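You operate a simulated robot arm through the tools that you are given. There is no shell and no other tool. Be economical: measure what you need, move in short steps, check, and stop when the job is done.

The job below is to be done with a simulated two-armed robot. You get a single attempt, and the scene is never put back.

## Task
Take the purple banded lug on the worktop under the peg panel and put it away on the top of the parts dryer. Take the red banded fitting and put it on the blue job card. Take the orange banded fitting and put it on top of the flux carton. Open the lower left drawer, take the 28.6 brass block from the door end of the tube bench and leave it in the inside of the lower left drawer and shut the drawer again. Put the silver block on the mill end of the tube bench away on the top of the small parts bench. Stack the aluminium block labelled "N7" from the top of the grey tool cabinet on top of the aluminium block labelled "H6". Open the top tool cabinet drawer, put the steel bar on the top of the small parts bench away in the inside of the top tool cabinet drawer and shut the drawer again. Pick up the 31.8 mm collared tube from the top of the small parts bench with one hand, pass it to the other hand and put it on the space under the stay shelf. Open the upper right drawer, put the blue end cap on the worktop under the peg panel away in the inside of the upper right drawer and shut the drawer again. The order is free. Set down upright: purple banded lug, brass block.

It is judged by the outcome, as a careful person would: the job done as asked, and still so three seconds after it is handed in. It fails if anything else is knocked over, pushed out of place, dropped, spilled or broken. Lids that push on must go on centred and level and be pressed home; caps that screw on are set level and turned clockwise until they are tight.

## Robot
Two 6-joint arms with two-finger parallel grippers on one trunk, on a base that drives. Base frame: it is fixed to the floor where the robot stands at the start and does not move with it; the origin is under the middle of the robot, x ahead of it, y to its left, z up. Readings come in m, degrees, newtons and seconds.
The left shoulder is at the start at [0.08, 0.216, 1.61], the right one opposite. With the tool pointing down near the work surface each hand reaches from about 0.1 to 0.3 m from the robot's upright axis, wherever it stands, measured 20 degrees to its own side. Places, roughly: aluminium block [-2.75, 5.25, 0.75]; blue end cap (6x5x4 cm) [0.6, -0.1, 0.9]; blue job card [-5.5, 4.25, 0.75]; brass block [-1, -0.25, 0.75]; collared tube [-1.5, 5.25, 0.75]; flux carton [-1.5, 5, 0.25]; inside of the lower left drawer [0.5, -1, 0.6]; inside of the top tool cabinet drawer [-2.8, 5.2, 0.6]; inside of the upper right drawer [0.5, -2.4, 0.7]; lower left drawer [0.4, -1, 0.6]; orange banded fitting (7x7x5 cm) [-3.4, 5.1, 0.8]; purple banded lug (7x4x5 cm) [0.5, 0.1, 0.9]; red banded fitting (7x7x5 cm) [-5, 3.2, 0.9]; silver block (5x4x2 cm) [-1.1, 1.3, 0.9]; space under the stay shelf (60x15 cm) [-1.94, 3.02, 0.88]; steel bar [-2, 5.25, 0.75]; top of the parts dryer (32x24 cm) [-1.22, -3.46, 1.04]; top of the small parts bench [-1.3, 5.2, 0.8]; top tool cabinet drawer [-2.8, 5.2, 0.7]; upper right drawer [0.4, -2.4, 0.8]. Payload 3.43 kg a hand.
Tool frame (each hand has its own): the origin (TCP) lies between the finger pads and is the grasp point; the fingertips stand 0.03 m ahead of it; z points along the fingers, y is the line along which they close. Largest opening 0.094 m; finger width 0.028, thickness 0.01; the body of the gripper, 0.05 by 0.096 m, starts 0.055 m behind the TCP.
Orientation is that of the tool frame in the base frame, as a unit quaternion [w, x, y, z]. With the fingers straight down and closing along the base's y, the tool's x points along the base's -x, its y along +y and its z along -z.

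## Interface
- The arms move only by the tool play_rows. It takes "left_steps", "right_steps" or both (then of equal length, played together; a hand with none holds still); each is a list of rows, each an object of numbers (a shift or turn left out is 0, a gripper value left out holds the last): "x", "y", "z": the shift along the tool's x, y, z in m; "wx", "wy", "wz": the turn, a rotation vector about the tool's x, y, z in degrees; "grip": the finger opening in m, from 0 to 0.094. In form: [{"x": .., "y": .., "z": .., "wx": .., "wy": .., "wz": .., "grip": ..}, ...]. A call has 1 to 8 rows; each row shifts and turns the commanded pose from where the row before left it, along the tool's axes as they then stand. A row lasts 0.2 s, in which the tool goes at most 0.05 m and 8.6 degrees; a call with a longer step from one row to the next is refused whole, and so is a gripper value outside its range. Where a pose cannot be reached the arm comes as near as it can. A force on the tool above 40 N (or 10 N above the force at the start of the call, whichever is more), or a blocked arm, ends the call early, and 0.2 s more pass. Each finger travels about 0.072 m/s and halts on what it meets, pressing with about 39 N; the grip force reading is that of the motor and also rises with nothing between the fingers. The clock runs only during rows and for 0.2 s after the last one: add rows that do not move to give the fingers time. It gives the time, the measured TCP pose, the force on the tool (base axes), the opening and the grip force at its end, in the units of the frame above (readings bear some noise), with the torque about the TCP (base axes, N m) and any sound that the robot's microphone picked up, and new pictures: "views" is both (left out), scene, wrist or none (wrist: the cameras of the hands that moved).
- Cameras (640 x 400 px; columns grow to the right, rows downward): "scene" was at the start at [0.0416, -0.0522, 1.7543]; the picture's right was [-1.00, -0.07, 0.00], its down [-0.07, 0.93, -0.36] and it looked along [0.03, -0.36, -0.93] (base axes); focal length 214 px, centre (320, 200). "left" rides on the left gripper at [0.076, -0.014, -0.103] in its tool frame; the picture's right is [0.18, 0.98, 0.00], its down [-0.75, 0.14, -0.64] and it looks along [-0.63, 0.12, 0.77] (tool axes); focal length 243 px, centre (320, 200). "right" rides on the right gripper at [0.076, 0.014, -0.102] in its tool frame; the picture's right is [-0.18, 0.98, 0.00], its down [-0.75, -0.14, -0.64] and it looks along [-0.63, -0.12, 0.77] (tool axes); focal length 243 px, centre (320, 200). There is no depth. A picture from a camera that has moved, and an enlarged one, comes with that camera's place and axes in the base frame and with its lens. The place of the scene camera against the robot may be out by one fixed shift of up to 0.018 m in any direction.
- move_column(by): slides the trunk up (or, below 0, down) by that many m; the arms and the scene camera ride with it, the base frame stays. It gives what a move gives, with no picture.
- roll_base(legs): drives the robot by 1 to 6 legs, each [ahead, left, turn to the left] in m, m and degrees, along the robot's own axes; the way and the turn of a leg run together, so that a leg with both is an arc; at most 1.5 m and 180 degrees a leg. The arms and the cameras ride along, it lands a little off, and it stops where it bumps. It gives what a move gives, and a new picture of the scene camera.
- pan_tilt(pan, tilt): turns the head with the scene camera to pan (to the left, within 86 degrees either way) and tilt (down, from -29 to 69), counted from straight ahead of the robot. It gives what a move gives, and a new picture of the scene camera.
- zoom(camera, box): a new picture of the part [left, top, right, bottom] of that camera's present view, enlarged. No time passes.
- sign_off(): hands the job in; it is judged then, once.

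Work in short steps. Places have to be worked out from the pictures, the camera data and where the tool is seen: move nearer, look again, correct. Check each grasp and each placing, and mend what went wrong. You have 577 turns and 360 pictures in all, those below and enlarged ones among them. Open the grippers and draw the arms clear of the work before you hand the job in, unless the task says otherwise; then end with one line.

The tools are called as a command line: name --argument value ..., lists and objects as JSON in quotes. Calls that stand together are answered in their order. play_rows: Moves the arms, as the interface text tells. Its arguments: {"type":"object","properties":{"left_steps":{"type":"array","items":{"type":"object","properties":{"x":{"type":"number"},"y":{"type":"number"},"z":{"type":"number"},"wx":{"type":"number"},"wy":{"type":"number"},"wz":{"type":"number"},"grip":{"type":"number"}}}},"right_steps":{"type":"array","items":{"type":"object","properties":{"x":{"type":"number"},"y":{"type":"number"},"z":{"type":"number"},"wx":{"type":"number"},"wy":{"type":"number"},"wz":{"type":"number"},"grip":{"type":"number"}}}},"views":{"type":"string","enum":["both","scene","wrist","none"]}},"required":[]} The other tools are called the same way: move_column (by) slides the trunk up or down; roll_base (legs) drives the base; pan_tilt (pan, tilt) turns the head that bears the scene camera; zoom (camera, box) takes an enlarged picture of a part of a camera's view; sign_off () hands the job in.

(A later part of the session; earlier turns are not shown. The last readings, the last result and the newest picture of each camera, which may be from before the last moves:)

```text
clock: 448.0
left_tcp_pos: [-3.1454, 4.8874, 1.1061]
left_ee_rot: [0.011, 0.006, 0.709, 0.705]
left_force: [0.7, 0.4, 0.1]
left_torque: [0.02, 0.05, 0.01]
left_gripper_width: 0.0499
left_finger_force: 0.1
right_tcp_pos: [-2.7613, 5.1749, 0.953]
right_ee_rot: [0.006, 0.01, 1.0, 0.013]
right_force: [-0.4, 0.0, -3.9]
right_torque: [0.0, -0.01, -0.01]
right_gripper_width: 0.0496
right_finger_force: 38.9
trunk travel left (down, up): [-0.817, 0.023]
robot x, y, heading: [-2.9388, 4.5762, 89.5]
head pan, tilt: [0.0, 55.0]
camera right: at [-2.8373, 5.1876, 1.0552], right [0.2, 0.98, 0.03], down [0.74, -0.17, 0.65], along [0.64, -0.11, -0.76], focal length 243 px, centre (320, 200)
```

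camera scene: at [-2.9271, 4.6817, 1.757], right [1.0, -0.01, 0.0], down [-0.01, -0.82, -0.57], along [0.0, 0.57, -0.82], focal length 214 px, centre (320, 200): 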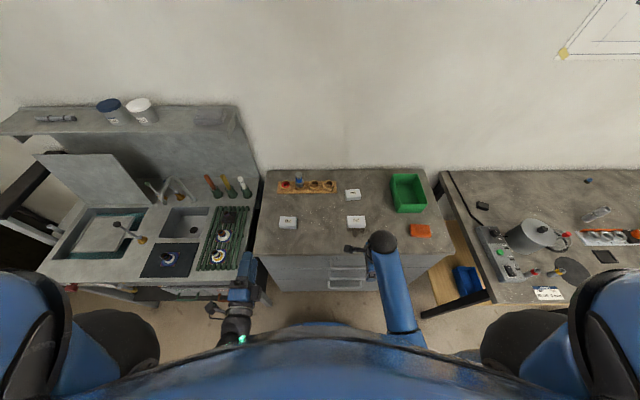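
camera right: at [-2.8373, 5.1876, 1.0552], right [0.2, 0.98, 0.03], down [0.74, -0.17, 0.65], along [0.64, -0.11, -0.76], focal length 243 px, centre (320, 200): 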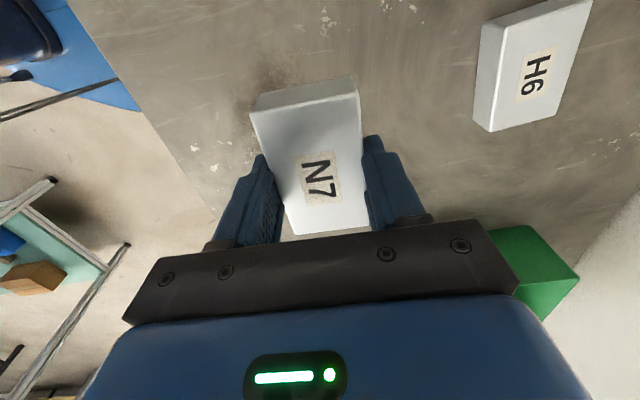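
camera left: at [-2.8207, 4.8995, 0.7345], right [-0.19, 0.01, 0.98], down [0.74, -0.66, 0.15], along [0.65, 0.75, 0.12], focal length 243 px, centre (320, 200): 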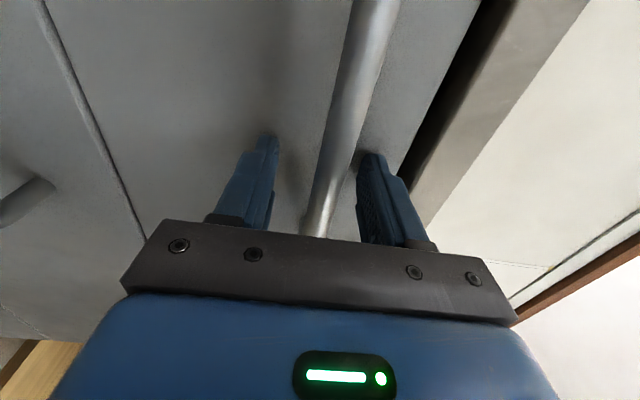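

H6 centre ≈(−2.765, 5.3275), rotated about +7°. Drive 10 cm closer, re-measure.

roll_base --legs '[[0.1, 0, 0]]'

play_rows --right_steps '[{"wz": -4.5}, {"wz": -4.5}, {}]' --views "wrist"

```text
clock: 449.2
left_tcp_pos: [-3.1449, 4.979, 1.1072]
left_ee_rot: [0.012, 0.005, 0.707, 0.707]
left_force: [0.2, -1.0, 0.3]
left_torque: [0.0, 0.03, 0.01]
left_gripper_width: 0.0501
left_finger_force: 0.1
right_tcp_pos: [-2.7602, 5.2689, 0.957]
right_ee_rot: [0.006, 0.01, 1.0, 0.016]
right_force: [-0.8, -0.9, -2.8]
right_torque: [0.04, -0.02, 0.02]
right_gripper_width: 0.0494
right_finger_force: 39.3
trunk travel left (down, up): [-0.817, 0.023]
robot x, y, heading: [-2.9376, 4.6772, 89.0]
head pan, tilt: [0.0, 55.0]
camera scene: at [-2.9301, 4.7707, 1.7478], right [1.0, -0.01, 0.0], down [-0.01, -0.81, -0.58], along [0.01, 0.58, -0.81], focal length 214 px, centre (320, 200)
```

scene: 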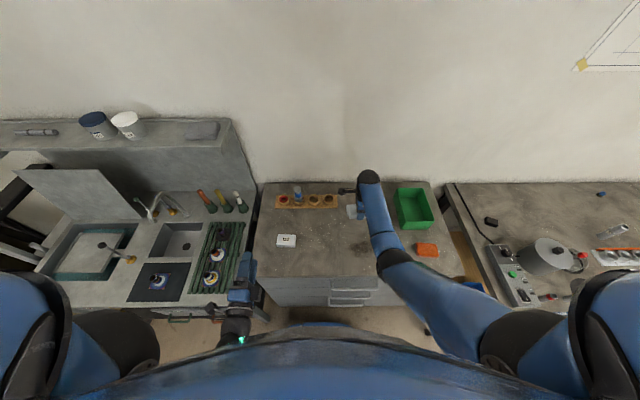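

```text
clock: 450.0
left_tcp_pos: [-3.1448, 4.9857, 1.1066]
left_ee_rot: [0.011, 0.006, 0.71, 0.704]
left_force: [0.3, 0.2, -0.1]
left_torque: [0.03, 0.0, 0.04]
left_gripper_width: 0.0496
left_finger_force: 0.1
right_tcp_pos: [-2.7598, 5.275, 0.9524]
right_ee_rot: [0.007, -0.069, 0.998, 0.013]
right_force: [-0.3, 0.4, -3.0]
right_torque: [-0.02, 0.01, 0.01]
right_gripper_width: 0.0498
right_finger_force: 39.2
trunk travel left (down, up): [-0.817, 0.023]
robot x, y, heading: [-2.9367, 4.6706, 89.4]
head pan, tilt: [0.0, 55.0]
camera right: at [-2.8373, 5.2747, 1.0545], right [0.05, 1.0, 0.02], down [0.76, -0.05, 0.65], along [0.65, -0.01, -0.76], focal length 243 px, centre (320, 200)
```

right: 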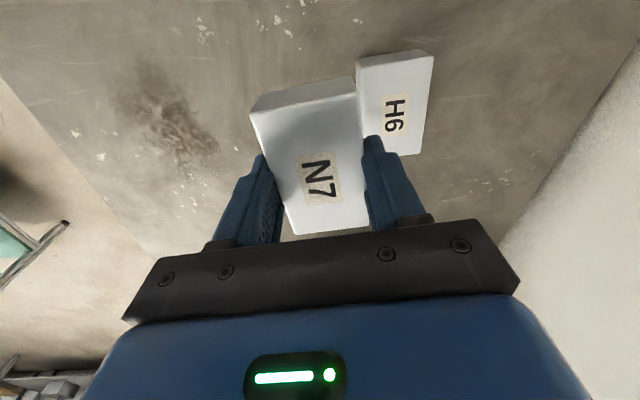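

Re-measured: H6 centre ≈(−2.766, 5.329). Move N7 over it.

play_rows --right_steps '[{"y": 0.027, "x": -0.002}, {"y": 0.0265, "x": -0.0024}, {}]' --views "wrist"

```text
clock: 450.8
left_tcp_pos: [-3.1439, 4.986, 1.1044]
left_ee_rot: [0.011, 0.006, 0.71, 0.704]
left_force: [-0.4, 0.0, 1.2]
left_torque: [0.02, 0.0, 0.02]
left_gripper_width: 0.0501
left_finger_force: 0.1
right_tcp_pos: [-2.7631, 5.3283, 0.9528]
right_ee_rot: [0.007, -0.068, 0.998, 0.012]
right_force: [0.2, 0.1, -3.4]
right_torque: [0.03, -0.02, 0.0]
right_gripper_width: 0.0493
right_finger_force: 38.9
trunk travel left (down, up): [-0.817, 0.023]
robot x, y, heading: [-2.9381, 4.6751, 89.4]
head pan, tilt: [0.0, 55.0]
camera right: at [-2.8396, 5.3292, 1.0559], right [0.05, 1.0, 0.02], down [0.76, -0.05, 0.65], along [0.65, -0.01, -0.76], focal length 243 px, centre (320, 200)
```

right: 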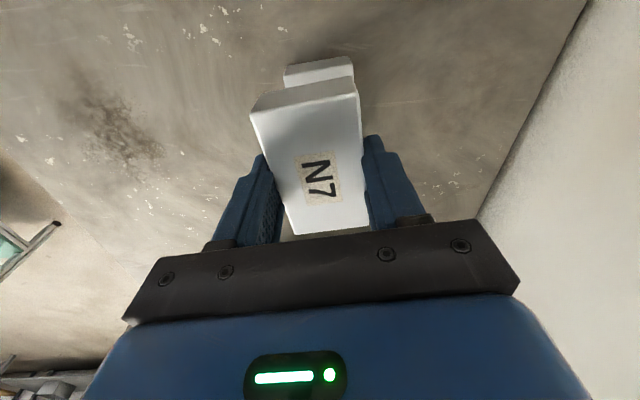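

Nearly aligned; tiny +4 mm shift, then lower to contact.

play_rows --right_steps '[{"y": 0.004, "x": -0.002, "z": 0.01}, {"z": 0.01}, {"z": 0.008}, {"z": 0.004}, {}]' --views "wrist"

```text
clock: 452.0
left_tcp_pos: [-3.1453, 4.9864, 1.1057]
left_ee_rot: [0.011, 0.006, 0.71, 0.704]
left_force: [-0.4, 0.3, -0.3]
left_torque: [0.02, 0.01, -0.01]
left_gripper_width: 0.05
left_finger_force: 0.0
right_tcp_pos: [-2.7608, 5.3336, 0.9216]
right_ee_rot: [0.006, -0.068, 0.998, 0.012]
right_force: [0.2, 0.2, -3.7]
right_torque: [0.04, 0.0, -0.02]
right_gripper_width: 0.0499
right_finger_force: 39.1
trunk travel left (down, up): [-0.817, 0.023]
robot x, y, heading: [-2.9383, 4.676, 89.4]
head pan, tilt: [0.0, 55.0]
camera right: at [-2.8384, 5.3346, 1.0239], right [0.05, 1.0, 0.02], down [0.76, -0.05, 0.65], along [0.65, -0.01, -0.76], focal length 243 px, centre (320, 200)
```

right: 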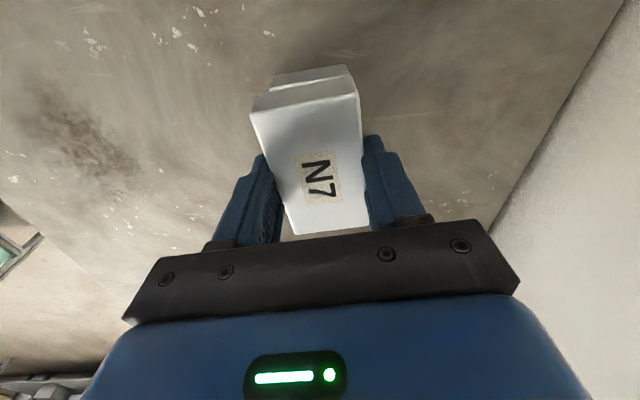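

play_rows --right_steps '[{"z": 0.004}, {"z": 0.004}, {"z": 0.003}, {}]' --views "wrist"

zoom --camera "right" --box '[220, 40, 420, 165]'

```text
clock: 453.0
left_tcp_pos: [-3.1446, 4.9851, 1.1057]
left_ee_rot: [0.012, 0.006, 0.71, 0.704]
left_force: [-0.5, 1.3, 0.3]
left_torque: [-0.03, -0.03, 0.03]
left_gripper_width: 0.0498
left_finger_force: 0.0
right_tcp_pos: [-2.7607, 5.3333, 0.912]
right_ee_rot: [0.007, -0.069, 0.998, 0.012]
right_force: [0.1, 0.7, -3.3]
right_torque: [0.0, -0.02, -0.01]
right_gripper_width: 0.0494
right_finger_force: 38.8
trunk travel left (down, up): [-0.817, 0.023]
robot x, y, heading: [-2.9381, 4.6753, 89.4]
head pan, tilt: [0.0, 55.0]
camera right: at [-2.8382, 5.334, 1.013], right [0.05, 1.0, 0.03], down [0.76, -0.05, 0.65], along [0.65, -0.01, -0.76], focal length 243 px, centre (320, 200)
```

right: 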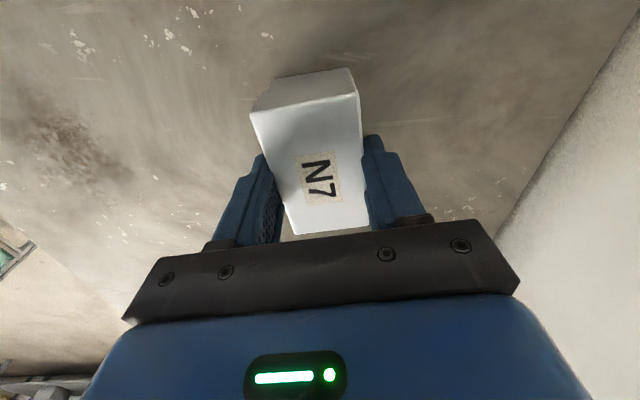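

```text
3.20 times, centred on (320, 102) of right
camera zoom: at [-2.8382, 5.334, 1.013], right [0.05, 1.0, 0.03], down [0.76, -0.05, 0.65], along [0.65, -0.01, -0.76], focal length 776 px, centre (320, 512)
```

zoom: 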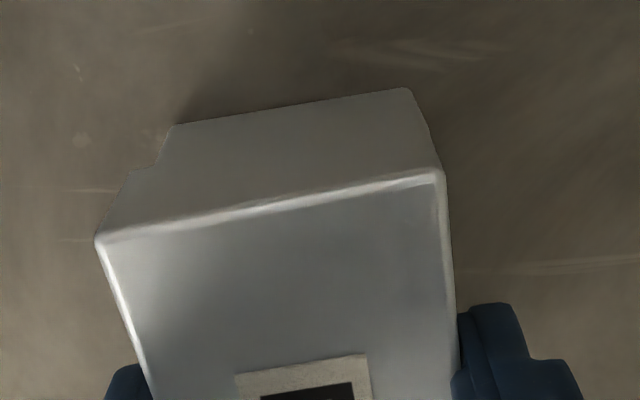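

Aligned within a few mm. Nudge +3 mm and lower to contact.

play_rows --right_steps '[{"y": 0.003}, {"z": 0.003}, {"z": 0.003}, {"z": 0.003}, {}]' --views "none"

```text
clock: 454.2
left_tcp_pos: [-3.1451, 4.9857, 1.1061]
left_ee_rot: [0.012, 0.005, 0.71, 0.704]
left_force: [0.3, -0.4, -0.2]
left_torque: [-0.01, 0.0, 0.0]
left_gripper_width: 0.05
left_finger_force: 0.1
right_tcp_pos: [-2.7612, 5.3316, 0.9077]
right_ee_rot: [0.007, -0.068, 0.998, 0.012]
right_force: [0.5, -0.4, -3.5]
right_torque: [0.0, 0.04, 0.03]
right_gripper_width: 0.0497
right_finger_force: 39.1
right hand out of reach, approached as far as the arm can: row 1, 2
trunk travel left (down, up): [-0.817, 0.023]
robot x, y, heading: [-2.9369, 4.6777, 89.5]
head pan, tilt: [0.0, 55.0]
```

At the reach limit, so I lower with the trunk in small steps.

move_column --by -0.006

move_column --by -0.005

```text
clock: 454.7
left_tcp_pos: [-3.1443, 4.9835, 1.1012]
left_ee_rot: [0.012, 0.006, 0.709, 0.705]
left_force: [0.5, 0.1, -0.2]
left_torque: [-0.01, 0.01, 0.0]
left_gripper_width: 0.05
left_finger_force: 0.0
right_tcp_pos: [-2.762, 5.3302, 0.906]
right_ee_rot: [0.007, -0.068, 0.998, 0.013]
right_force: [1.2, -3.3, 25.1]
right_torque: [-0.81, 0.57, 0.0]
right_gripper_width: 0.0496
right_finger_force: 39.2
trunk travel left (down, up): [-0.811, 0.029]
robot x, y, heading: [-2.9414, 4.679, 89.3]
head pan, tilt: [0.0, 55.0]
```

```text
clock: 455.1
left_tcp_pos: [-3.1444, 4.9822, 1.0965]
left_ee_rot: [0.012, 0.005, 0.709, 0.705]
left_force: [-0.2, -0.4, 0.1]
left_torque: [0.02, -0.01, -0.02]
left_gripper_width: 0.0501
left_finger_force: 0.1
right_tcp_pos: [-2.7617, 5.3327, 0.9054]
right_ee_rot: [0.006, -0.067, 0.998, 0.017]
right_force: [-1.0, -10.4, 22.2]
right_torque: [-0.99, 0.58, 0.21]
right_gripper_width: 0.05
right_finger_force: 38.5
trunk travel left (down, up): [-0.808, 0.032]
robot x, y, heading: [-2.9339, 4.6772, 89.5]
head pan, tilt: [0.0, 55.0]
stopped: the force on the tool passed its limit at 42 N (the readings are from after the stop); the commanded pose is now the measured one
```

Contact. Ease up 3 mm, open, and lift with the trunk.

move_column --by 0.003

play_rows --right_steps '[{"grip": 0.053}, {"grip": 0.06}, {"grip": 0.068}, {}]' --views "wrist"

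```text
clock: 455.7
left_tcp_pos: [-3.1442, 4.985, 1.1001]
left_ee_rot: [0.012, 0.006, 0.709, 0.705]
left_force: [0.7, 0.6, 1.8]
left_torque: [-0.03, -0.01, 0.01]
left_gripper_width: 0.0499
left_finger_force: 0.0
right_tcp_pos: [-2.7611, 5.3332, 0.906]
right_ee_rot: [0.008, -0.068, 0.998, 0.016]
right_force: [-1.6, -1.1, 5.0]
right_torque: [-0.32, 0.36, 0.05]
right_gripper_width: 0.0495
right_finger_force: 39.3
trunk travel left (down, up): [-0.811, 0.029]
robot x, y, heading: [-2.9382, 4.6747, 89.5]
head pan, tilt: [0.0, 55.0]
```

```text
clock: 456.7
left_tcp_pos: [-3.1438, 4.9856, 1.1001]
left_ee_rot: [0.011, 0.005, 0.709, 0.705]
left_force: [0.5, 0.5, 0.6]
left_torque: [0.01, 0.01, 0.0]
left_gripper_width: 0.0501
left_finger_force: 0.1
right_tcp_pos: [-2.7603, 5.3346, 0.9044]
right_ee_rot: [0.008, -0.068, 0.998, 0.016]
right_force: [0.5, 0.3, 0.8]
right_torque: [0.01, -0.03, 0.0]
right_gripper_width: 0.068
right_finger_force: 0.1
trunk travel left (down, up): [-0.811, 0.029]
robot x, y, heading: [-2.9398, 4.6768, 89.3]
head pan, tilt: [0.0, 55.0]
camera right: at [-2.8378, 5.3343, 1.0065], right [0.05, 1.0, 0.03], down [0.76, -0.06, 0.65], along [0.65, -0.01, -0.76], focal length 243 px, centre (320, 200)
```

right: 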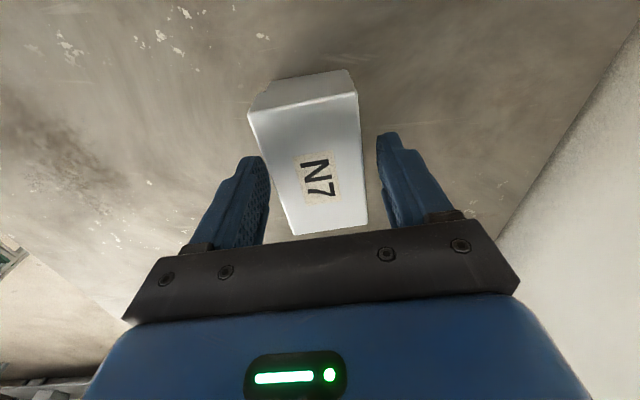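

Lift the hand straight up and view.

play_rows --right_steps '[{"z": -0.02}, {"z": -0.02}, {"z": -0.02}, {"z": -0.015}]' --views "wrist"

```text
clock: 457.7
left_tcp_pos: [-3.1448, 4.9846, 1.0993]
left_ee_rot: [0.011, 0.006, 0.709, 0.705]
left_force: [0.2, -0.4, 0.5]
left_torque: [-0.03, -0.04, 0.0]
left_gripper_width: 0.0498
left_finger_force: 0.1
right_tcp_pos: [-2.7613, 5.33, 0.9784]
right_ee_rot: [0.008, -0.068, 0.998, 0.015]
right_force: [0.4, -0.2, 0.4]
right_torque: [-0.01, -0.01, -0.04]
right_gripper_width: 0.0677
right_finger_force: 0.0
trunk travel left (down, up): [-0.811, 0.029]
robot x, y, heading: [-2.9392, 4.6759, 89.6]
head pan, tilt: [0.0, 55.0]
camera right: at [-2.8385, 5.3302, 1.0804], right [0.05, 1.0, 0.03], down [0.76, -0.06, 0.65], along [0.65, -0.01, -0.76], focal length 243 px, centre (320, 200)
```

right: 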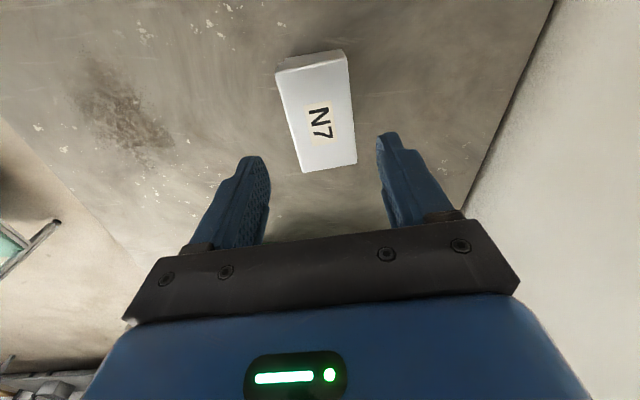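

Stacked neatly. Next the orange banded fitting on the washing table; retract the right arm and zoom on that table.

play_rows --right_steps '[{"y": -0.045}, {"y": -0.045}, {"y": -0.045}, {"y": -0.045}, {"y": -0.045}, {"y": -0.045}]' --views "none"

roll_base --legs '[[-0.25, 0, 0]]'

pan_tilt --pan 20 --tilt 45

zoom --camera "scene" --box '[180, 120, 400, 260]'

```text
clock: 459.1
left_tcp_pos: [-3.1444, 4.983, 1.1012]
left_ee_rot: [0.012, 0.006, 0.71, 0.705]
left_force: [-0.4, -0.6, 0.0]
left_torque: [-0.03, -0.01, -0.02]
left_gripper_width: 0.0502
left_finger_force: 0.0
right_tcp_pos: [-2.724, 5.0634, 0.9715]
right_ee_rot: [0.007, -0.068, 0.998, 0.017]
right_force: [-0.4, -0.3, 0.3]
right_torque: [0.04, 0.07, 0.0]
right_gripper_width: 0.0678
right_finger_force: 0.0
trunk travel left (down, up): [-0.811, 0.029]
robot x, y, heading: [-2.9387, 4.6753, 89.2]
head pan, tilt: [0.0, 55.0]
```

```text
clock: 460.9
left_tcp_pos: [-3.1459, 4.7478, 1.0993]
left_ee_rot: [0.014, 0.007, 0.711, 0.703]
left_force: [0.8, 1.5, -0.2]
left_torque: [-0.03, -0.02, 0.01]
left_gripper_width: 0.05
left_finger_force: 0.0
right_tcp_pos: [-2.724, 4.8228, 0.9679]
right_ee_rot: [0.008, -0.064, 0.998, 0.015]
right_force: [-0.5, 0.1, -0.8]
right_torque: [0.01, -0.01, -0.04]
right_gripper_width: 0.0681
right_finger_force: 0.1
trunk travel left (down, up): [-0.811, 0.029]
robot x, y, heading: [-2.9442, 4.4357, 89.1]
head pan, tilt: [0.0, 55.0]
camera scene: at [-2.9323, 4.5434, 1.7405], right [1.0, -0.02, 0.0], down [-0.01, -0.82, -0.57], along [0.01, 0.57, -0.82], focal length 214 px, centre (320, 200)
```

scene: 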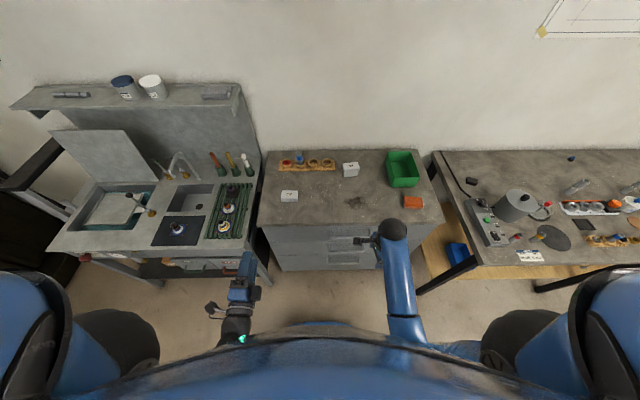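

```text
clock: 461.7
left_tcp_pos: [-3.145, 4.7436, 1.1006]
left_ee_rot: [0.014, 0.008, 0.71, 0.704]
left_force: [0.2, -0.5, 0.0]
left_torque: [-0.01, 0.0, 0.0]
left_gripper_width: 0.0501
left_finger_force: 0.0
right_tcp_pos: [-2.7247, 4.8202, 0.9703]
right_ee_rot: [0.008, -0.064, 0.998, 0.017]
right_force: [-0.2, 0.3, -0.1]
right_torque: [-0.01, -0.01, -0.01]
right_gripper_width: 0.068
right_finger_force: 0.1
trunk travel left (down, up): [-0.811, 0.029]
robot x, y, heading: [-2.9396, 4.4301, 89.2]
head pan, tilt: [20.0, 45.0]
camera scene: at [-2.96, 4.5415, 1.7544], right [0.95, 0.33, 0.0], down [0.23, -0.67, -0.71], along [-0.23, 0.67, -0.71], focal length 214 px, centre (320, 200)
```

scene: 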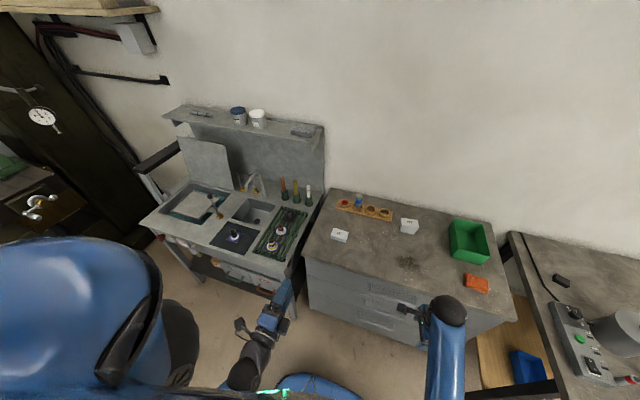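

```text
2.86 times, centred on (290, 190) of scene
camera zoom: at [-2.96, 4.5415, 1.7544], right [0.95, 0.33, 0.0], down [0.23, -0.67, -0.71], along [-0.23, 0.67, -0.71], focal length 613 px, centre (406, 229)
```

zoom: 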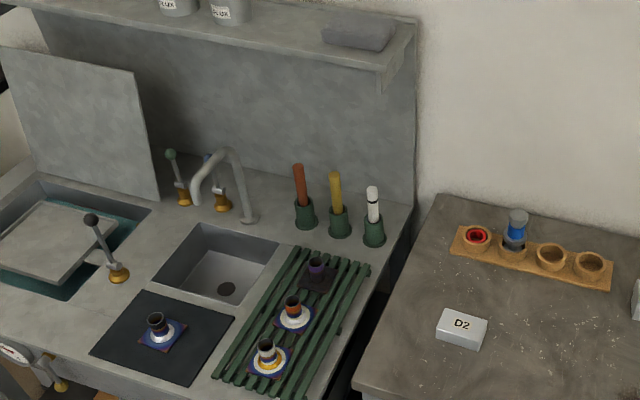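

zoom --camera "scene" --box '[210, 205, 320, 270]'

```text
5.82 times, centred on (265, 238) of scene
camera zoom: at [-2.96, 4.5415, 1.7544], right [0.95, 0.33, 0.0], down [0.23, -0.67, -0.71], along [-0.23, 0.67, -0.71], focal length 1248 px, centre (640, -18)
```

zoom: 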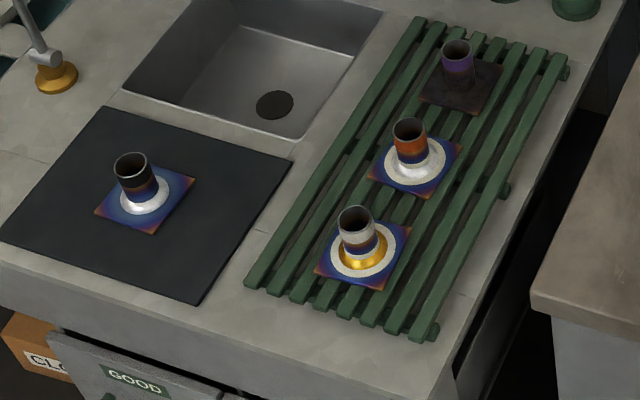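

The orange banded fitting (tube on a square flange) sits mid-rack at ≈(−3.36, 5.10). Yaw the right tool back to neutral and strafe left to face it.

play_rows --right_steps '[{"wz": -8.5}, {"wz": -8.5}, {"wz": -8.5}, {"wz": -8.5}, {"wz": -8.5}, {"wz": -8.5}, {"wz": -8.5}, {"wz": -8.5}]' --views "none"

play_rows --right_steps '[{"wz": -8.5}, {"wz": -6, "y": 0.02}, {"y": 0.04}, {"y": 0.04}, {"y": 0.04, "grip": 0.07}]' --views "none"

roll_base --legs '[[0, 0.48, 0.8]]'

play_rows --right_steps '[{}]' --views "wrist"

```text
clock: 463.5
left_tcp_pos: [-3.1463, 4.742, 1.1005]
left_ee_rot: [0.014, 0.008, 0.71, 0.704]
left_force: [-0.1, -0.4, -0.6]
left_torque: [0.0, -0.02, 0.01]
left_gripper_width: 0.05
left_finger_force: 0.0
right_tcp_pos: [-2.7256, 4.8194, 0.9698]
right_ee_rot: [0.015, -0.613, 0.79, 0.009]
right_force: [-0.7, 0.1, 0.2]
right_torque: [0.0, 0.02, 0.0]
right_gripper_width: 0.0678
right_finger_force: 0.0
trunk travel left (down, up): [-0.811, 0.029]
robot x, y, heading: [-2.9405, 4.4294, 89.1]
head pan, tilt: [20.0, 45.0]
```

```text
clock: 464.7
left_tcp_pos: [-3.1461, 4.7443, 1.0995]
left_ee_rot: [0.014, 0.008, 0.71, 0.704]
left_force: [-0.6, -0.5, -0.6]
left_torque: [0.01, 0.01, -0.02]
left_gripper_width: 0.05
left_finger_force: 0.0
right_tcp_pos: [-2.8653, 4.8209, 0.9672]
right_ee_rot: [0.017, -0.707, 0.707, 0.007]
right_force: [-0.4, -0.3, -0.1]
right_torque: [-0.01, 0.01, 0.0]
right_gripper_width: 0.0701
right_finger_force: 0.1
trunk travel left (down, up): [-0.811, 0.029]
robot x, y, heading: [-2.9388, 4.4312, 89.0]
head pan, tilt: [20.0, 45.0]
```

```text
clock: 467.5
left_tcp_pos: [-3.625, 4.7475, 1.0999]
left_ee_rot: [0.01, 0.005, 0.71, 0.705]
left_force: [0.8, -0.1, 0.0]
left_torque: [-0.01, -0.03, 0.01]
left_gripper_width: 0.0499
left_finger_force: 0.1
right_tcp_pos: [-3.3434, 4.8268, 0.9682]
right_ee_rot: [-0.015, 0.71, -0.704, -0.008]
right_force: [-0.7, 0.6, 0.0]
right_torque: [0.01, 0.0, 0.0]
right_gripper_width: 0.07
right_finger_force: 0.1
trunk travel left (down, up): [-0.811, 0.029]
robot x, y, heading: [-3.4235, 4.4385, 89.6]
head pan, tilt: [20.0, 45.0]
camera scene: at [-3.4359, 4.5477, 1.7544], right [0.94, 0.34, 0.0], down [0.24, -0.67, -0.71], along [-0.24, 0.67, -0.71], focal length 214 px, centre (320, 200)
```

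scene: 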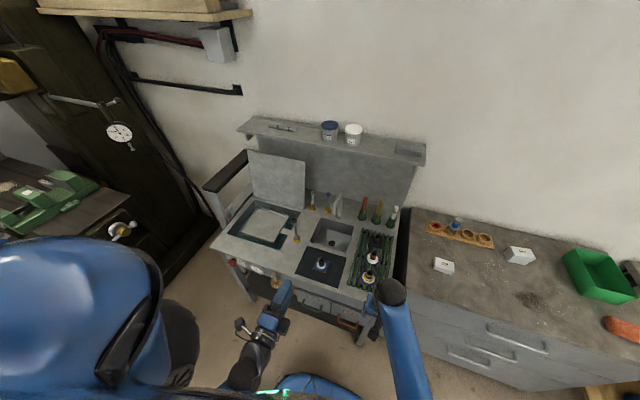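

```text
clock: 467.9
left_tcp_pos: [-3.6265, 4.7469, 1.1021]
left_ee_rot: [0.01, 0.004, 0.709, 0.705]
left_force: [-0.5, -0.7, -0.5]
left_torque: [0.0, 0.01, -0.01]
left_gripper_width: 0.05
left_finger_force: 0.0
right_tcp_pos: [-3.3467, 4.8254, 0.9683]
right_ee_rot: [-0.017, 0.71, -0.704, -0.007]
right_force: [-0.6, -0.2, -0.1]
right_torque: [0.02, -0.02, 0.01]
right_gripper_width: 0.0702
right_finger_force: 0.0
trunk travel left (down, up): [-0.811, 0.029]
robot x, y, heading: [-3.4202, 4.4374, 89.7]
head pan, tilt: [20.0, 45.0]
camera right: at [-3.3598, 4.7459, 1.0679], right [-0.98, 0.18, -0.01], down [0.13, 0.73, 0.67], along [0.12, 0.66, -0.74], focal length 243 px, centre (320, 200)
```

right: 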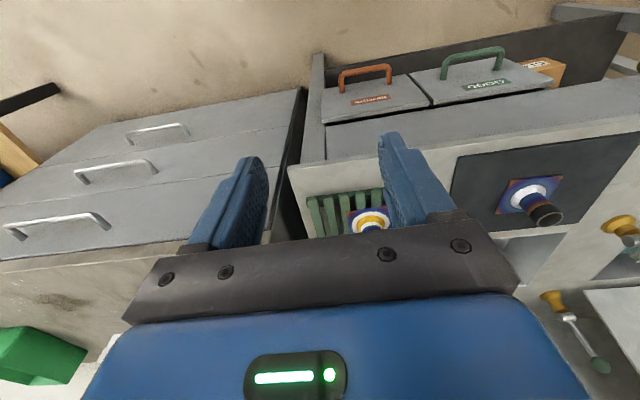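

Drive 10 cm closer and extend with some rise to look down on the rack.

roll_base --legs '[[0.1, 0, 0]]'

play_rows --right_steps '[{"x": -0.03, "z": -0.008}, {"x": -0.03, "z": -0.008}, {"x": -0.03, "z": -0.008}, {}]' --views "wrist"

```text
clock: 469.1
left_tcp_pos: [-3.6256, 4.8376, 1.1022]
left_ee_rot: [0.009, 0.003, 0.708, 0.706]
left_force: [0.1, -0.7, -0.3]
left_torque: [-0.02, -0.02, -0.01]
left_gripper_width: 0.0499
left_finger_force: 0.1
right_tcp_pos: [-3.3461, 4.9176, 0.9719]
right_ee_rot: [-0.019, 0.711, -0.703, -0.009]
right_force: [-0.2, 0.1, 0.6]
right_torque: [0.05, 0.01, 0.0]
right_gripper_width: 0.0702
right_finger_force: 0.1
trunk travel left (down, up): [-0.811, 0.029]
robot x, y, heading: [-3.4199, 4.5357, 89.7]
head pan, tilt: [20.0, 45.0]
camera scene: at [-3.439, 4.6347, 1.7552], right [0.94, 0.34, 0.0], down [0.24, -0.66, -0.71], along [-0.24, 0.67, -0.7], focal length 214 px, centre (320, 200)
```

scene: 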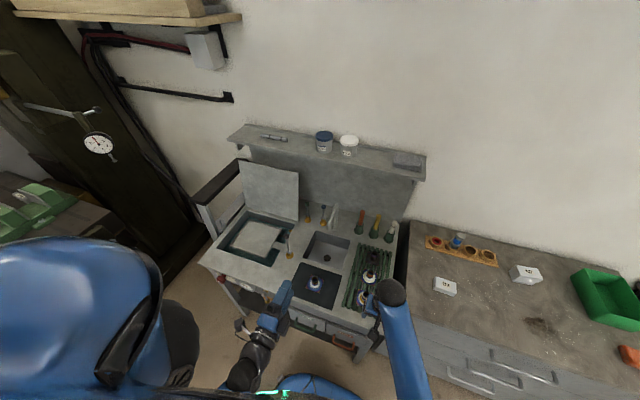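

```text
clock: 470.1
left_tcp_pos: [-3.627, 4.8461, 1.0991]
left_ee_rot: [0.01, 0.004, 0.71, 0.704]
left_force: [-0.3, -0.3, 0.9]
left_torque: [0.0, 0.01, -0.03]
left_gripper_width: 0.0501
left_finger_force: 0.1
right_tcp_pos: [-3.3474, 5.0137, 0.9948]
right_ee_rot: [-0.015, 0.711, -0.703, -0.006]
right_force: [-0.2, 0.0, 0.2]
right_torque: [-0.04, -0.01, 0.04]
right_gripper_width: 0.0701
right_finger_force: 0.1
trunk travel left (down, up): [-0.811, 0.029]
robot x, y, heading: [-3.4187, 4.5369, 89.7]
head pan, tilt: [20.0, 45.0]
camera right: at [-3.3613, 4.9333, 1.0939], right [-0.98, 0.17, -0.01], down [0.12, 0.73, 0.67], along [0.12, 0.66, -0.75], focal length 243 px, centre (320, 200)
```

right: 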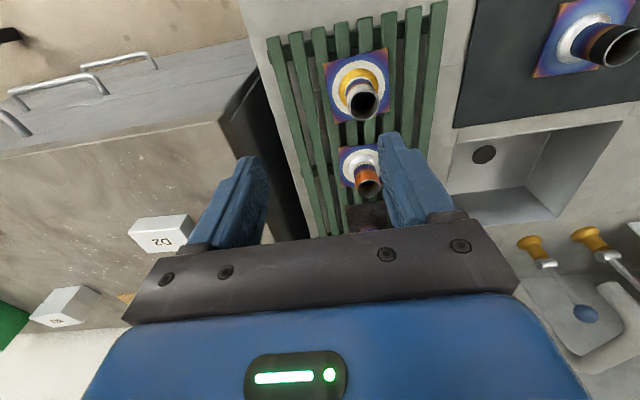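

Orange tube top ≈(−3.379, 5.083). Move above it and re-check.

play_rows --right_steps '[{"x": -0.03, "y": 0.016, "z": -0.003}, {"x": -0.03, "y": 0.016, "z": -0.003}, {}]' --views "wrist"

```text
clock: 470.9
left_tcp_pos: [-3.6258, 4.8437, 1.0996]
left_ee_rot: [0.009, 0.004, 0.71, 0.705]
left_force: [-0.9, -0.9, 0.4]
left_torque: [0.01, -0.04, -0.01]
left_gripper_width: 0.0498
left_finger_force: 0.0
right_tcp_pos: [-3.3787, 5.0701, 1.0041]
right_ee_rot: [-0.016, 0.711, -0.703, -0.007]
right_force: [0.6, 0.5, -0.2]
right_torque: [-0.02, -0.02, 0.02]
right_gripper_width: 0.0699
right_finger_force: 0.0
trunk travel left (down, up): [-0.811, 0.029]
robot x, y, heading: [-3.4192, 4.5345, 89.7]
head pan, tilt: [20.0, 45.0]
camera right: at [-3.3921, 4.9895, 1.1028], right [-0.98, 0.17, -0.01], down [0.12, 0.73, 0.67], along [0.12, 0.66, -0.74], focal length 243 px, centre (320, 200)
```

right: 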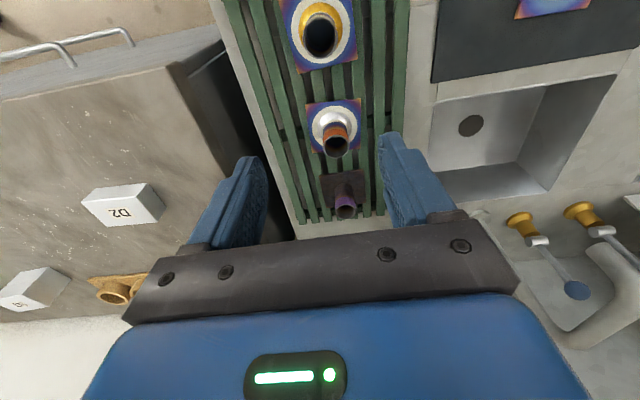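

Triangulated: orange tube top at (−3.385, 5.132, 0.846). Align and lower the trunk by 9 cm.

play_rows --right_steps '[{"x": -0.03, "y": 0.003}, {"x": -0.03, "y": 0.003}, {}]' --views "none"

move_column --by -0.09

play_rows --right_steps '[{}]' --views "wrist"

```text
clock: 471.7
left_tcp_pos: [-3.6272, 4.8437, 1.1007]
left_ee_rot: [0.009, 0.004, 0.71, 0.704]
left_force: [-0.6, 0.4, 0.2]
left_torque: [0.01, 0.0, -0.01]
left_gripper_width: 0.0503
left_finger_force: 0.0
right_tcp_pos: [-3.3852, 5.1308, 1.0039]
right_ee_rot: [-0.016, 0.711, -0.703, -0.008]
right_force: [-0.4, 0.1, 0.2]
right_torque: [0.0, -0.01, 0.0]
right_gripper_width: 0.0698
right_finger_force: 0.1
trunk travel left (down, up): [-0.811, 0.029]
robot x, y, heading: [-3.4141, 4.5341, 90.1]
head pan, tilt: [20.0, 45.0]
```

```text
clock: 472.9
left_tcp_pos: [-3.6264, 4.8444, 1.0091]
left_ee_rot: [0.01, 0.003, 0.709, 0.705]
left_force: [0.0, 0.8, 0.2]
left_torque: [0.0, 0.03, 0.0]
left_gripper_width: 0.05
left_finger_force: 0.2
right_tcp_pos: [-3.3849, 5.1306, 0.9128]
right_ee_rot: [-0.016, 0.711, -0.702, -0.008]
right_force: [-0.3, 0.0, -1.2]
right_torque: [0.01, 0.0, -0.02]
right_gripper_width: 0.0702
right_finger_force: 0.0
trunk travel left (down, up): [-0.721, 0.119]
robot x, y, heading: [-3.4196, 4.5387, 89.6]
head pan, tilt: [20.0, 45.0]
```

```text
clock: 473.3
left_tcp_pos: [-3.6271, 4.8433, 1.0091]
left_ee_rot: [0.009, 0.003, 0.71, 0.704]
left_force: [-0.1, 0.0, 0.0]
left_torque: [0.03, 0.01, 0.02]
left_gripper_width: 0.0499
left_finger_force: 0.0
right_tcp_pos: [-3.3854, 5.1312, 0.914]
right_ee_rot: [-0.016, 0.711, -0.703, -0.007]
right_force: [-0.3, 0.4, 0.2]
right_torque: [-0.02, -0.01, -0.02]
right_gripper_width: 0.0699
right_finger_force: 0.0
trunk travel left (down, up): [-0.721, 0.119]
robot x, y, heading: [-3.4199, 4.5368, 89.8]
head pan, tilt: [20.0, 45.0]
camera right: at [-3.3987, 5.051, 1.0127], right [-0.98, 0.17, -0.01], down [0.12, 0.73, 0.67], along [0.12, 0.66, -0.74], focal length 243 px, centre (320, 200)
```

right: 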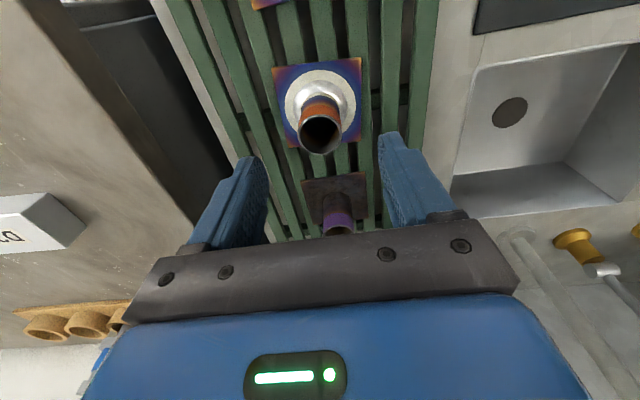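

Centred over the orange tube. Lower 5 cm and check.

play_rows --right_steps '[{"z": 0.02}, {"z": 0.02}, {"z": 0.012}, {}]' --views "wrist"

```text
clock: 474.3
left_tcp_pos: [-3.6265, 4.8437, 1.0104]
left_ee_rot: [0.008, 0.002, 0.709, 0.705]
left_force: [0.1, 0.6, 0.3]
left_torque: [-0.01, 0.02, -0.02]
left_gripper_width: 0.05
left_finger_force: 0.1
right_tcp_pos: [-3.3832, 5.1345, 0.8598]
right_ee_rot: [-0.016, 0.711, -0.703, -0.007]
right_force: [0.4, -0.1, -0.2]
right_torque: [-0.01, -0.03, -0.04]
right_gripper_width: 0.07
right_finger_force: 0.0
trunk travel left (down, up): [-0.721, 0.119]
robot x, y, heading: [-3.4168, 4.5335, 89.6]
head pan, tilt: [20.0, 45.0]
camera right: at [-3.3972, 5.0533, 0.96], right [-0.98, 0.17, -0.01], down [0.12, 0.73, 0.67], along [0.12, 0.66, -0.74], focal length 243 px, centre (320, 200)
```

right: 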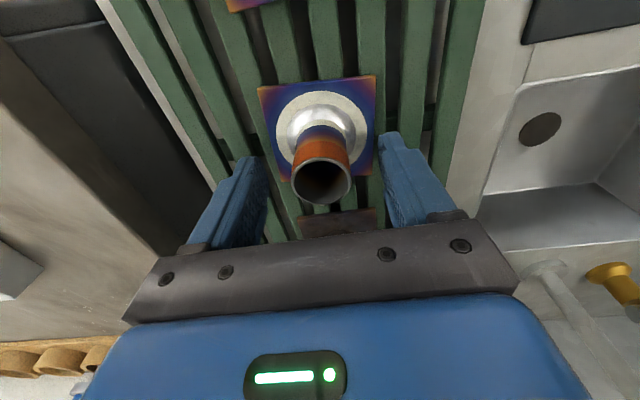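

Tube top is level with the TCP. Close on the tube.

play_rows --right_steps '[{"z": 0.003}, {"grip": 0.05}, {"grip": 0.035}, {"grip": 0.02}, {"grip": 0.015}, {}]' --views "wrist"

```text
clock: 475.7
left_tcp_pos: [-3.6284, 4.8431, 1.01]
left_ee_rot: [0.009, 0.003, 0.709, 0.705]
left_force: [-0.2, 0.3, -0.7]
left_torque: [-0.04, -0.02, 0.0]
left_gripper_width: 0.05
left_finger_force: 0.0
right_tcp_pos: [-3.3835, 5.1344, 0.8584]
right_ee_rot: [-0.016, 0.711, -0.703, -0.008]
right_force: [0.3, 0.0, 0.7]
right_torque: [0.03, 0.12, -0.01]
right_gripper_width: 0.0322
right_finger_force: 38.8
trunk travel left (down, up): [-0.721, 0.119]
robot x, y, heading: [-3.4194, 4.5334, 89.9]
head pan, tilt: [20.0, 45.0]
camera right: at [-3.3973, 5.0531, 0.9576], right [-0.98, 0.17, -0.01], down [0.12, 0.73, 0.67], along [0.12, 0.66, -0.74], focal length 243 px, centre (320, 200)
```

right: 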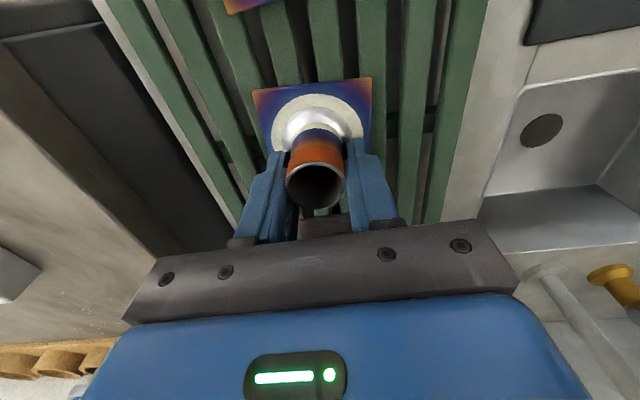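

Gripped (32 mm). Lift with the trunk and retreat.

move_column --by 0.115

roll_base --legs '[[-0.3, 0, 0]]'

play_rows --right_steps '[{"x": 0.04}, {"x": 0.04}, {"x": 0.04}, {"x": 0.04}]' --views "wrist"

```text
clock: 477.2
left_tcp_pos: [-3.6265, 4.845, 1.125]
left_ee_rot: [0.01, 0.003, 0.71, 0.704]
left_force: [-0.4, -0.3, -0.7]
left_torque: [-0.01, 0.01, 0.01]
left_gripper_width: 0.0501
left_finger_force: 0.1
right_tcp_pos: [-3.3843, 5.1329, 0.9721]
right_ee_rot: [-0.016, 0.711, -0.703, -0.006]
right_force: [-0.4, 1.1, -1.9]
right_torque: [0.02, -0.02, -0.01]
right_gripper_width: 0.0318
right_finger_force: 39.0
trunk travel left (down, up): [-0.836, 0.004]
robot x, y, heading: [-3.4163, 4.5358, 90.1]
head pan, tilt: [20.0, 45.0]
```

```text
clock: 479.2
left_tcp_pos: [-3.6283, 4.5483, 1.1247]
left_ee_rot: [0.009, 0.004, 0.711, 0.703]
left_force: [-0.4, 0.3, 0.3]
left_torque: [0.01, 0.02, -0.01]
left_gripper_width: 0.0499
left_finger_force: 0.0
right_tcp_pos: [-3.3855, 4.8373, 0.9719]
right_ee_rot: [-0.015, 0.711, -0.703, -0.007]
right_force: [0.1, 0.3, -1.8]
right_torque: [0.0, 0.02, 0.03]
right_gripper_width: 0.032
right_finger_force: 38.6
trunk travel left (down, up): [-0.836, 0.004]
robot x, y, heading: [-3.4177, 4.2369, 90.0]
head pan, tilt: [20.0, 45.0]
camera scene: at [-3.4397, 4.3516, 1.779], right [0.94, 0.34, 0.0], down [0.24, -0.67, -0.7], along [-0.24, 0.66, -0.71], focal length 214 px, centre (320, 200)
```

scene: 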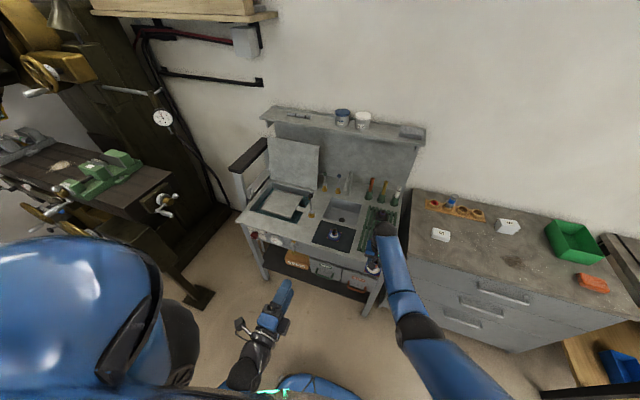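

```text
clock: 480.2
left_tcp_pos: [-3.6276, 4.5439, 1.1253]
left_ee_rot: [0.009, 0.003, 0.709, 0.705]
left_force: [-0.2, 0.3, 0.4]
left_torque: [0.03, 0.0, 0.02]
left_gripper_width: 0.0501
left_finger_force: 0.1
right_tcp_pos: [-3.3829, 4.6757, 0.9694]
right_ee_rot: [-0.017, 0.712, -0.702, -0.008]
right_force: [0.2, 0.2, -0.9]
right_torque: [0.04, -0.02, 0.01]
right_gripper_width: 0.032
right_finger_force: 38.3
trunk travel left (down, up): [-0.836, 0.004]
robot x, y, heading: [-3.4192, 4.2361, 89.9]
head pan, tilt: [20.0, 45.0]
camera right: at [-3.3955, 4.5957, 1.0688], right [-0.98, 0.17, -0.01], down [0.12, 0.73, 0.67], along [0.12, 0.66, -0.74], focal length 243 px, centre (320, 200)
```

right: 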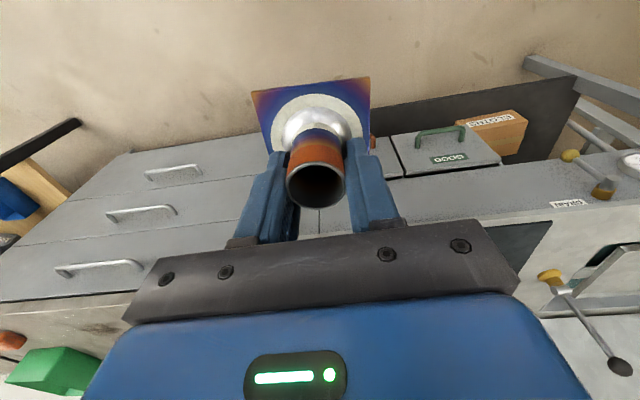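

Secured. The flux carton is on the low shelf under the bench, so I'll need a tilted grip. First I set the fitting down on the free front area of the tool cabinet (−2.76, 5.13) to regrasp it.

roll_base --legs '[[0, -0.6, 0], [0.28, 0, 0]]'

play_rows --right_steps '[{"x": -0.045}, {"x": -0.045}, {"x": -0.045}, {}]' --views "wrist"

```text
clock: 485.2
left_tcp_pos: [-3.0288, 4.8184, 1.126]
left_ee_rot: [0.011, 0.003, 0.709, 0.705]
left_force: [-0.4, -0.2, -0.2]
left_torque: [0.02, 0.02, -0.01]
left_gripper_width: 0.0499
left_finger_force: 0.0
right_tcp_pos: [-2.7822, 4.9499, 0.9699]
right_ee_rot: [-0.017, 0.711, -0.703, -0.008]
right_force: [-0.3, -0.8, -1.8]
right_torque: [0.03, 0.01, 0.02]
right_gripper_width: 0.0319
right_finger_force: 38.5
trunk travel left (down, up): [-0.836, 0.004]
robot x, y, heading: [-2.8205, 4.5169, 89.5]
head pan, tilt: [20.0, 45.0]
camera scene: at [-2.8413, 4.6169, 1.7797], right [0.94, 0.34, 0.0], down [0.24, -0.66, -0.71], along [-0.24, 0.67, -0.7], focal length 214 px, centre (320, 200)
```

scene: 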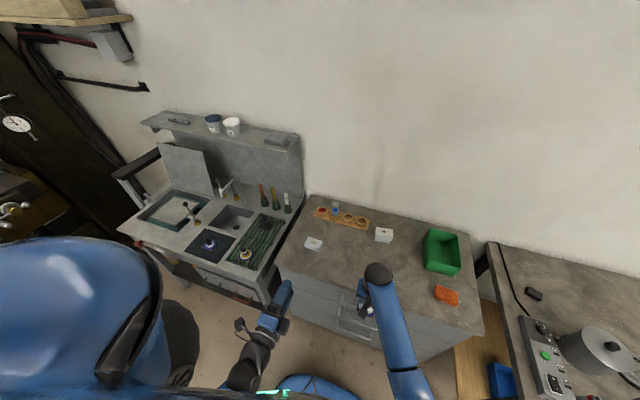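

```text
clock: 486.2
left_tcp_pos: [-3.0289, 4.8203, 1.1251]
left_ee_rot: [0.01, 0.004, 0.71, 0.704]
left_force: [-0.4, 0.4, -0.5]
left_torque: [-0.02, -0.02, -0.04]
left_gripper_width: 0.0502
left_finger_force: 0.0
right_tcp_pos: [-2.7861, 5.0892, 0.97]
right_ee_rot: [-0.016, 0.71, -0.704, -0.007]
right_force: [-0.3, -0.5, -0.8]
right_torque: [-0.01, 0.02, 0.04]
right_gripper_width: 0.0316
right_finger_force: 39.4
trunk travel left (down, up): [-0.836, 0.004]
robot x, y, heading: [-2.8204, 4.5089, 89.5]
head pan, tilt: [20.0, 45.0]
camera right: at [-2.7995, 5.0087, 1.0704], right [-0.98, 0.17, -0.01], down [0.13, 0.73, 0.67], along [0.12, 0.66, -0.74], focal length 243 px, centre (320, 200)
```

right: 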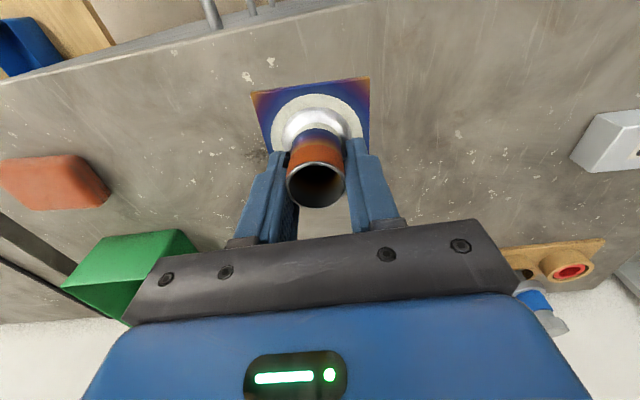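

Free area. Lower: trunk 6 cm, then small steps.

move_column --by -0.06

play_rows --right_steps '[{"x": -0.015, "z": 0.005}, {"z": 0.005}, {"z": 0.004}, {"z": 0.004}, {}]' --views "none"

play_rows --right_steps '[{"z": 0.004}, {"z": 0.004}, {}]' --views "none"

```text
clock: 487.2
left_tcp_pos: [-3.0295, 4.8213, 1.0636]
left_ee_rot: [0.01, 0.004, 0.71, 0.704]
left_force: [0.5, -0.4, 0.3]
left_torque: [-0.01, 0.01, -0.02]
left_gripper_width: 0.0501
left_finger_force: 0.0
right_tcp_pos: [-2.7856, 5.0878, 0.911]
right_ee_rot: [-0.016, 0.71, -0.704, -0.006]
right_force: [-0.3, -0.3, -2.0]
right_torque: [0.03, -0.04, -0.02]
right_gripper_width: 0.0315
right_finger_force: 39.2
trunk travel left (down, up): [-0.776, 0.064]
robot x, y, heading: [-2.8234, 4.5137, 89.7]
head pan, tilt: [20.0, 45.0]
```

```text
clock: 488.4
left_tcp_pos: [-3.029, 4.8214, 1.0649]
left_ee_rot: [0.01, 0.003, 0.71, 0.704]
left_force: [0.7, 0.2, 0.2]
left_torque: [0.02, -0.03, 0.0]
left_gripper_width: 0.05
left_finger_force: 0.0
right_tcp_pos: [-2.7861, 5.1032, 0.8926]
right_ee_rot: [-0.015, 0.711, -0.703, -0.007]
right_force: [-0.2, 0.2, -0.7]
right_torque: [-0.02, 0.02, -0.04]
right_gripper_width: 0.0317
right_finger_force: 39.0
trunk travel left (down, up): [-0.776, 0.064]
robot x, y, heading: [-2.8186, 4.5121, 90.0]
head pan, tilt: [20.0, 45.0]
```

```text
clock: 489.2
left_tcp_pos: [-3.0291, 4.8196, 1.0646]
left_ee_rot: [0.01, 0.004, 0.709, 0.706]
left_force: [0.2, -0.3, 0.8]
left_torque: [-0.01, 0.01, 0.03]
left_gripper_width: 0.05
left_finger_force: 0.0
right_tcp_pos: [-2.7856, 5.1041, 0.8846]
right_ee_rot: [-0.016, 0.711, -0.703, -0.007]
right_force: [0.2, -0.7, -2.0]
right_torque: [0.01, 0.01, 0.0]
right_gripper_width: 0.0316
right_finger_force: 38.8
trunk travel left (down, up): [-0.776, 0.064]
robot x, y, heading: [-2.8244, 4.5161, 89.6]
head pan, tilt: [20.0, 45.0]
```

play_rows --right_steps '[{"z": 0.003}, {"z": 0.003}, {}]' --views "none"

play_rows --right_steps '[{"z": 0.003}, {"z": 0.003}, {}]' --views "none"

```text
clock: 490.0
left_tcp_pos: [-3.0282, 4.8203, 1.0652]
left_ee_rot: [0.01, 0.004, 0.71, 0.704]
left_force: [0.0, -0.5, 0.0]
left_torque: [-0.01, -0.01, 0.06]
left_gripper_width: 0.05
left_finger_force: 0.1
right_tcp_pos: [-2.7848, 5.1044, 0.8798]
right_ee_rot: [-0.016, 0.711, -0.703, -0.006]
right_force: [0.0, 0.2, -1.9]
right_torque: [0.0, -0.01, -0.02]
right_gripper_width: 0.0314
right_finger_force: 39.1
trunk travel left (down, up): [-0.776, 0.064]
robot x, y, heading: [-2.822, 4.5135, 89.6]
head pan, tilt: [20.0, 45.0]
```

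```text
clock: 490.8
left_tcp_pos: [-3.0294, 4.8182, 1.0668]
left_ee_rot: [0.01, 0.003, 0.708, 0.706]
left_force: [0.6, -0.1, -0.4]
left_torque: [0.05, 0.01, -0.02]
left_gripper_width: 0.05
left_finger_force: 0.1
right_tcp_pos: [-2.7863, 5.1049, 0.8776]
right_ee_rot: [-0.018, 0.711, -0.703, -0.011]
right_force: [5.6, 3.6, 26.7]
right_torque: [-0.34, 0.18, 0.0]
right_gripper_width: 0.0321
right_finger_force: 39.3
trunk travel left (down, up): [-0.776, 0.064]
robot x, y, heading: [-2.8223, 4.5119, 89.9]
head pan, tilt: [20.0, 45.0]
```

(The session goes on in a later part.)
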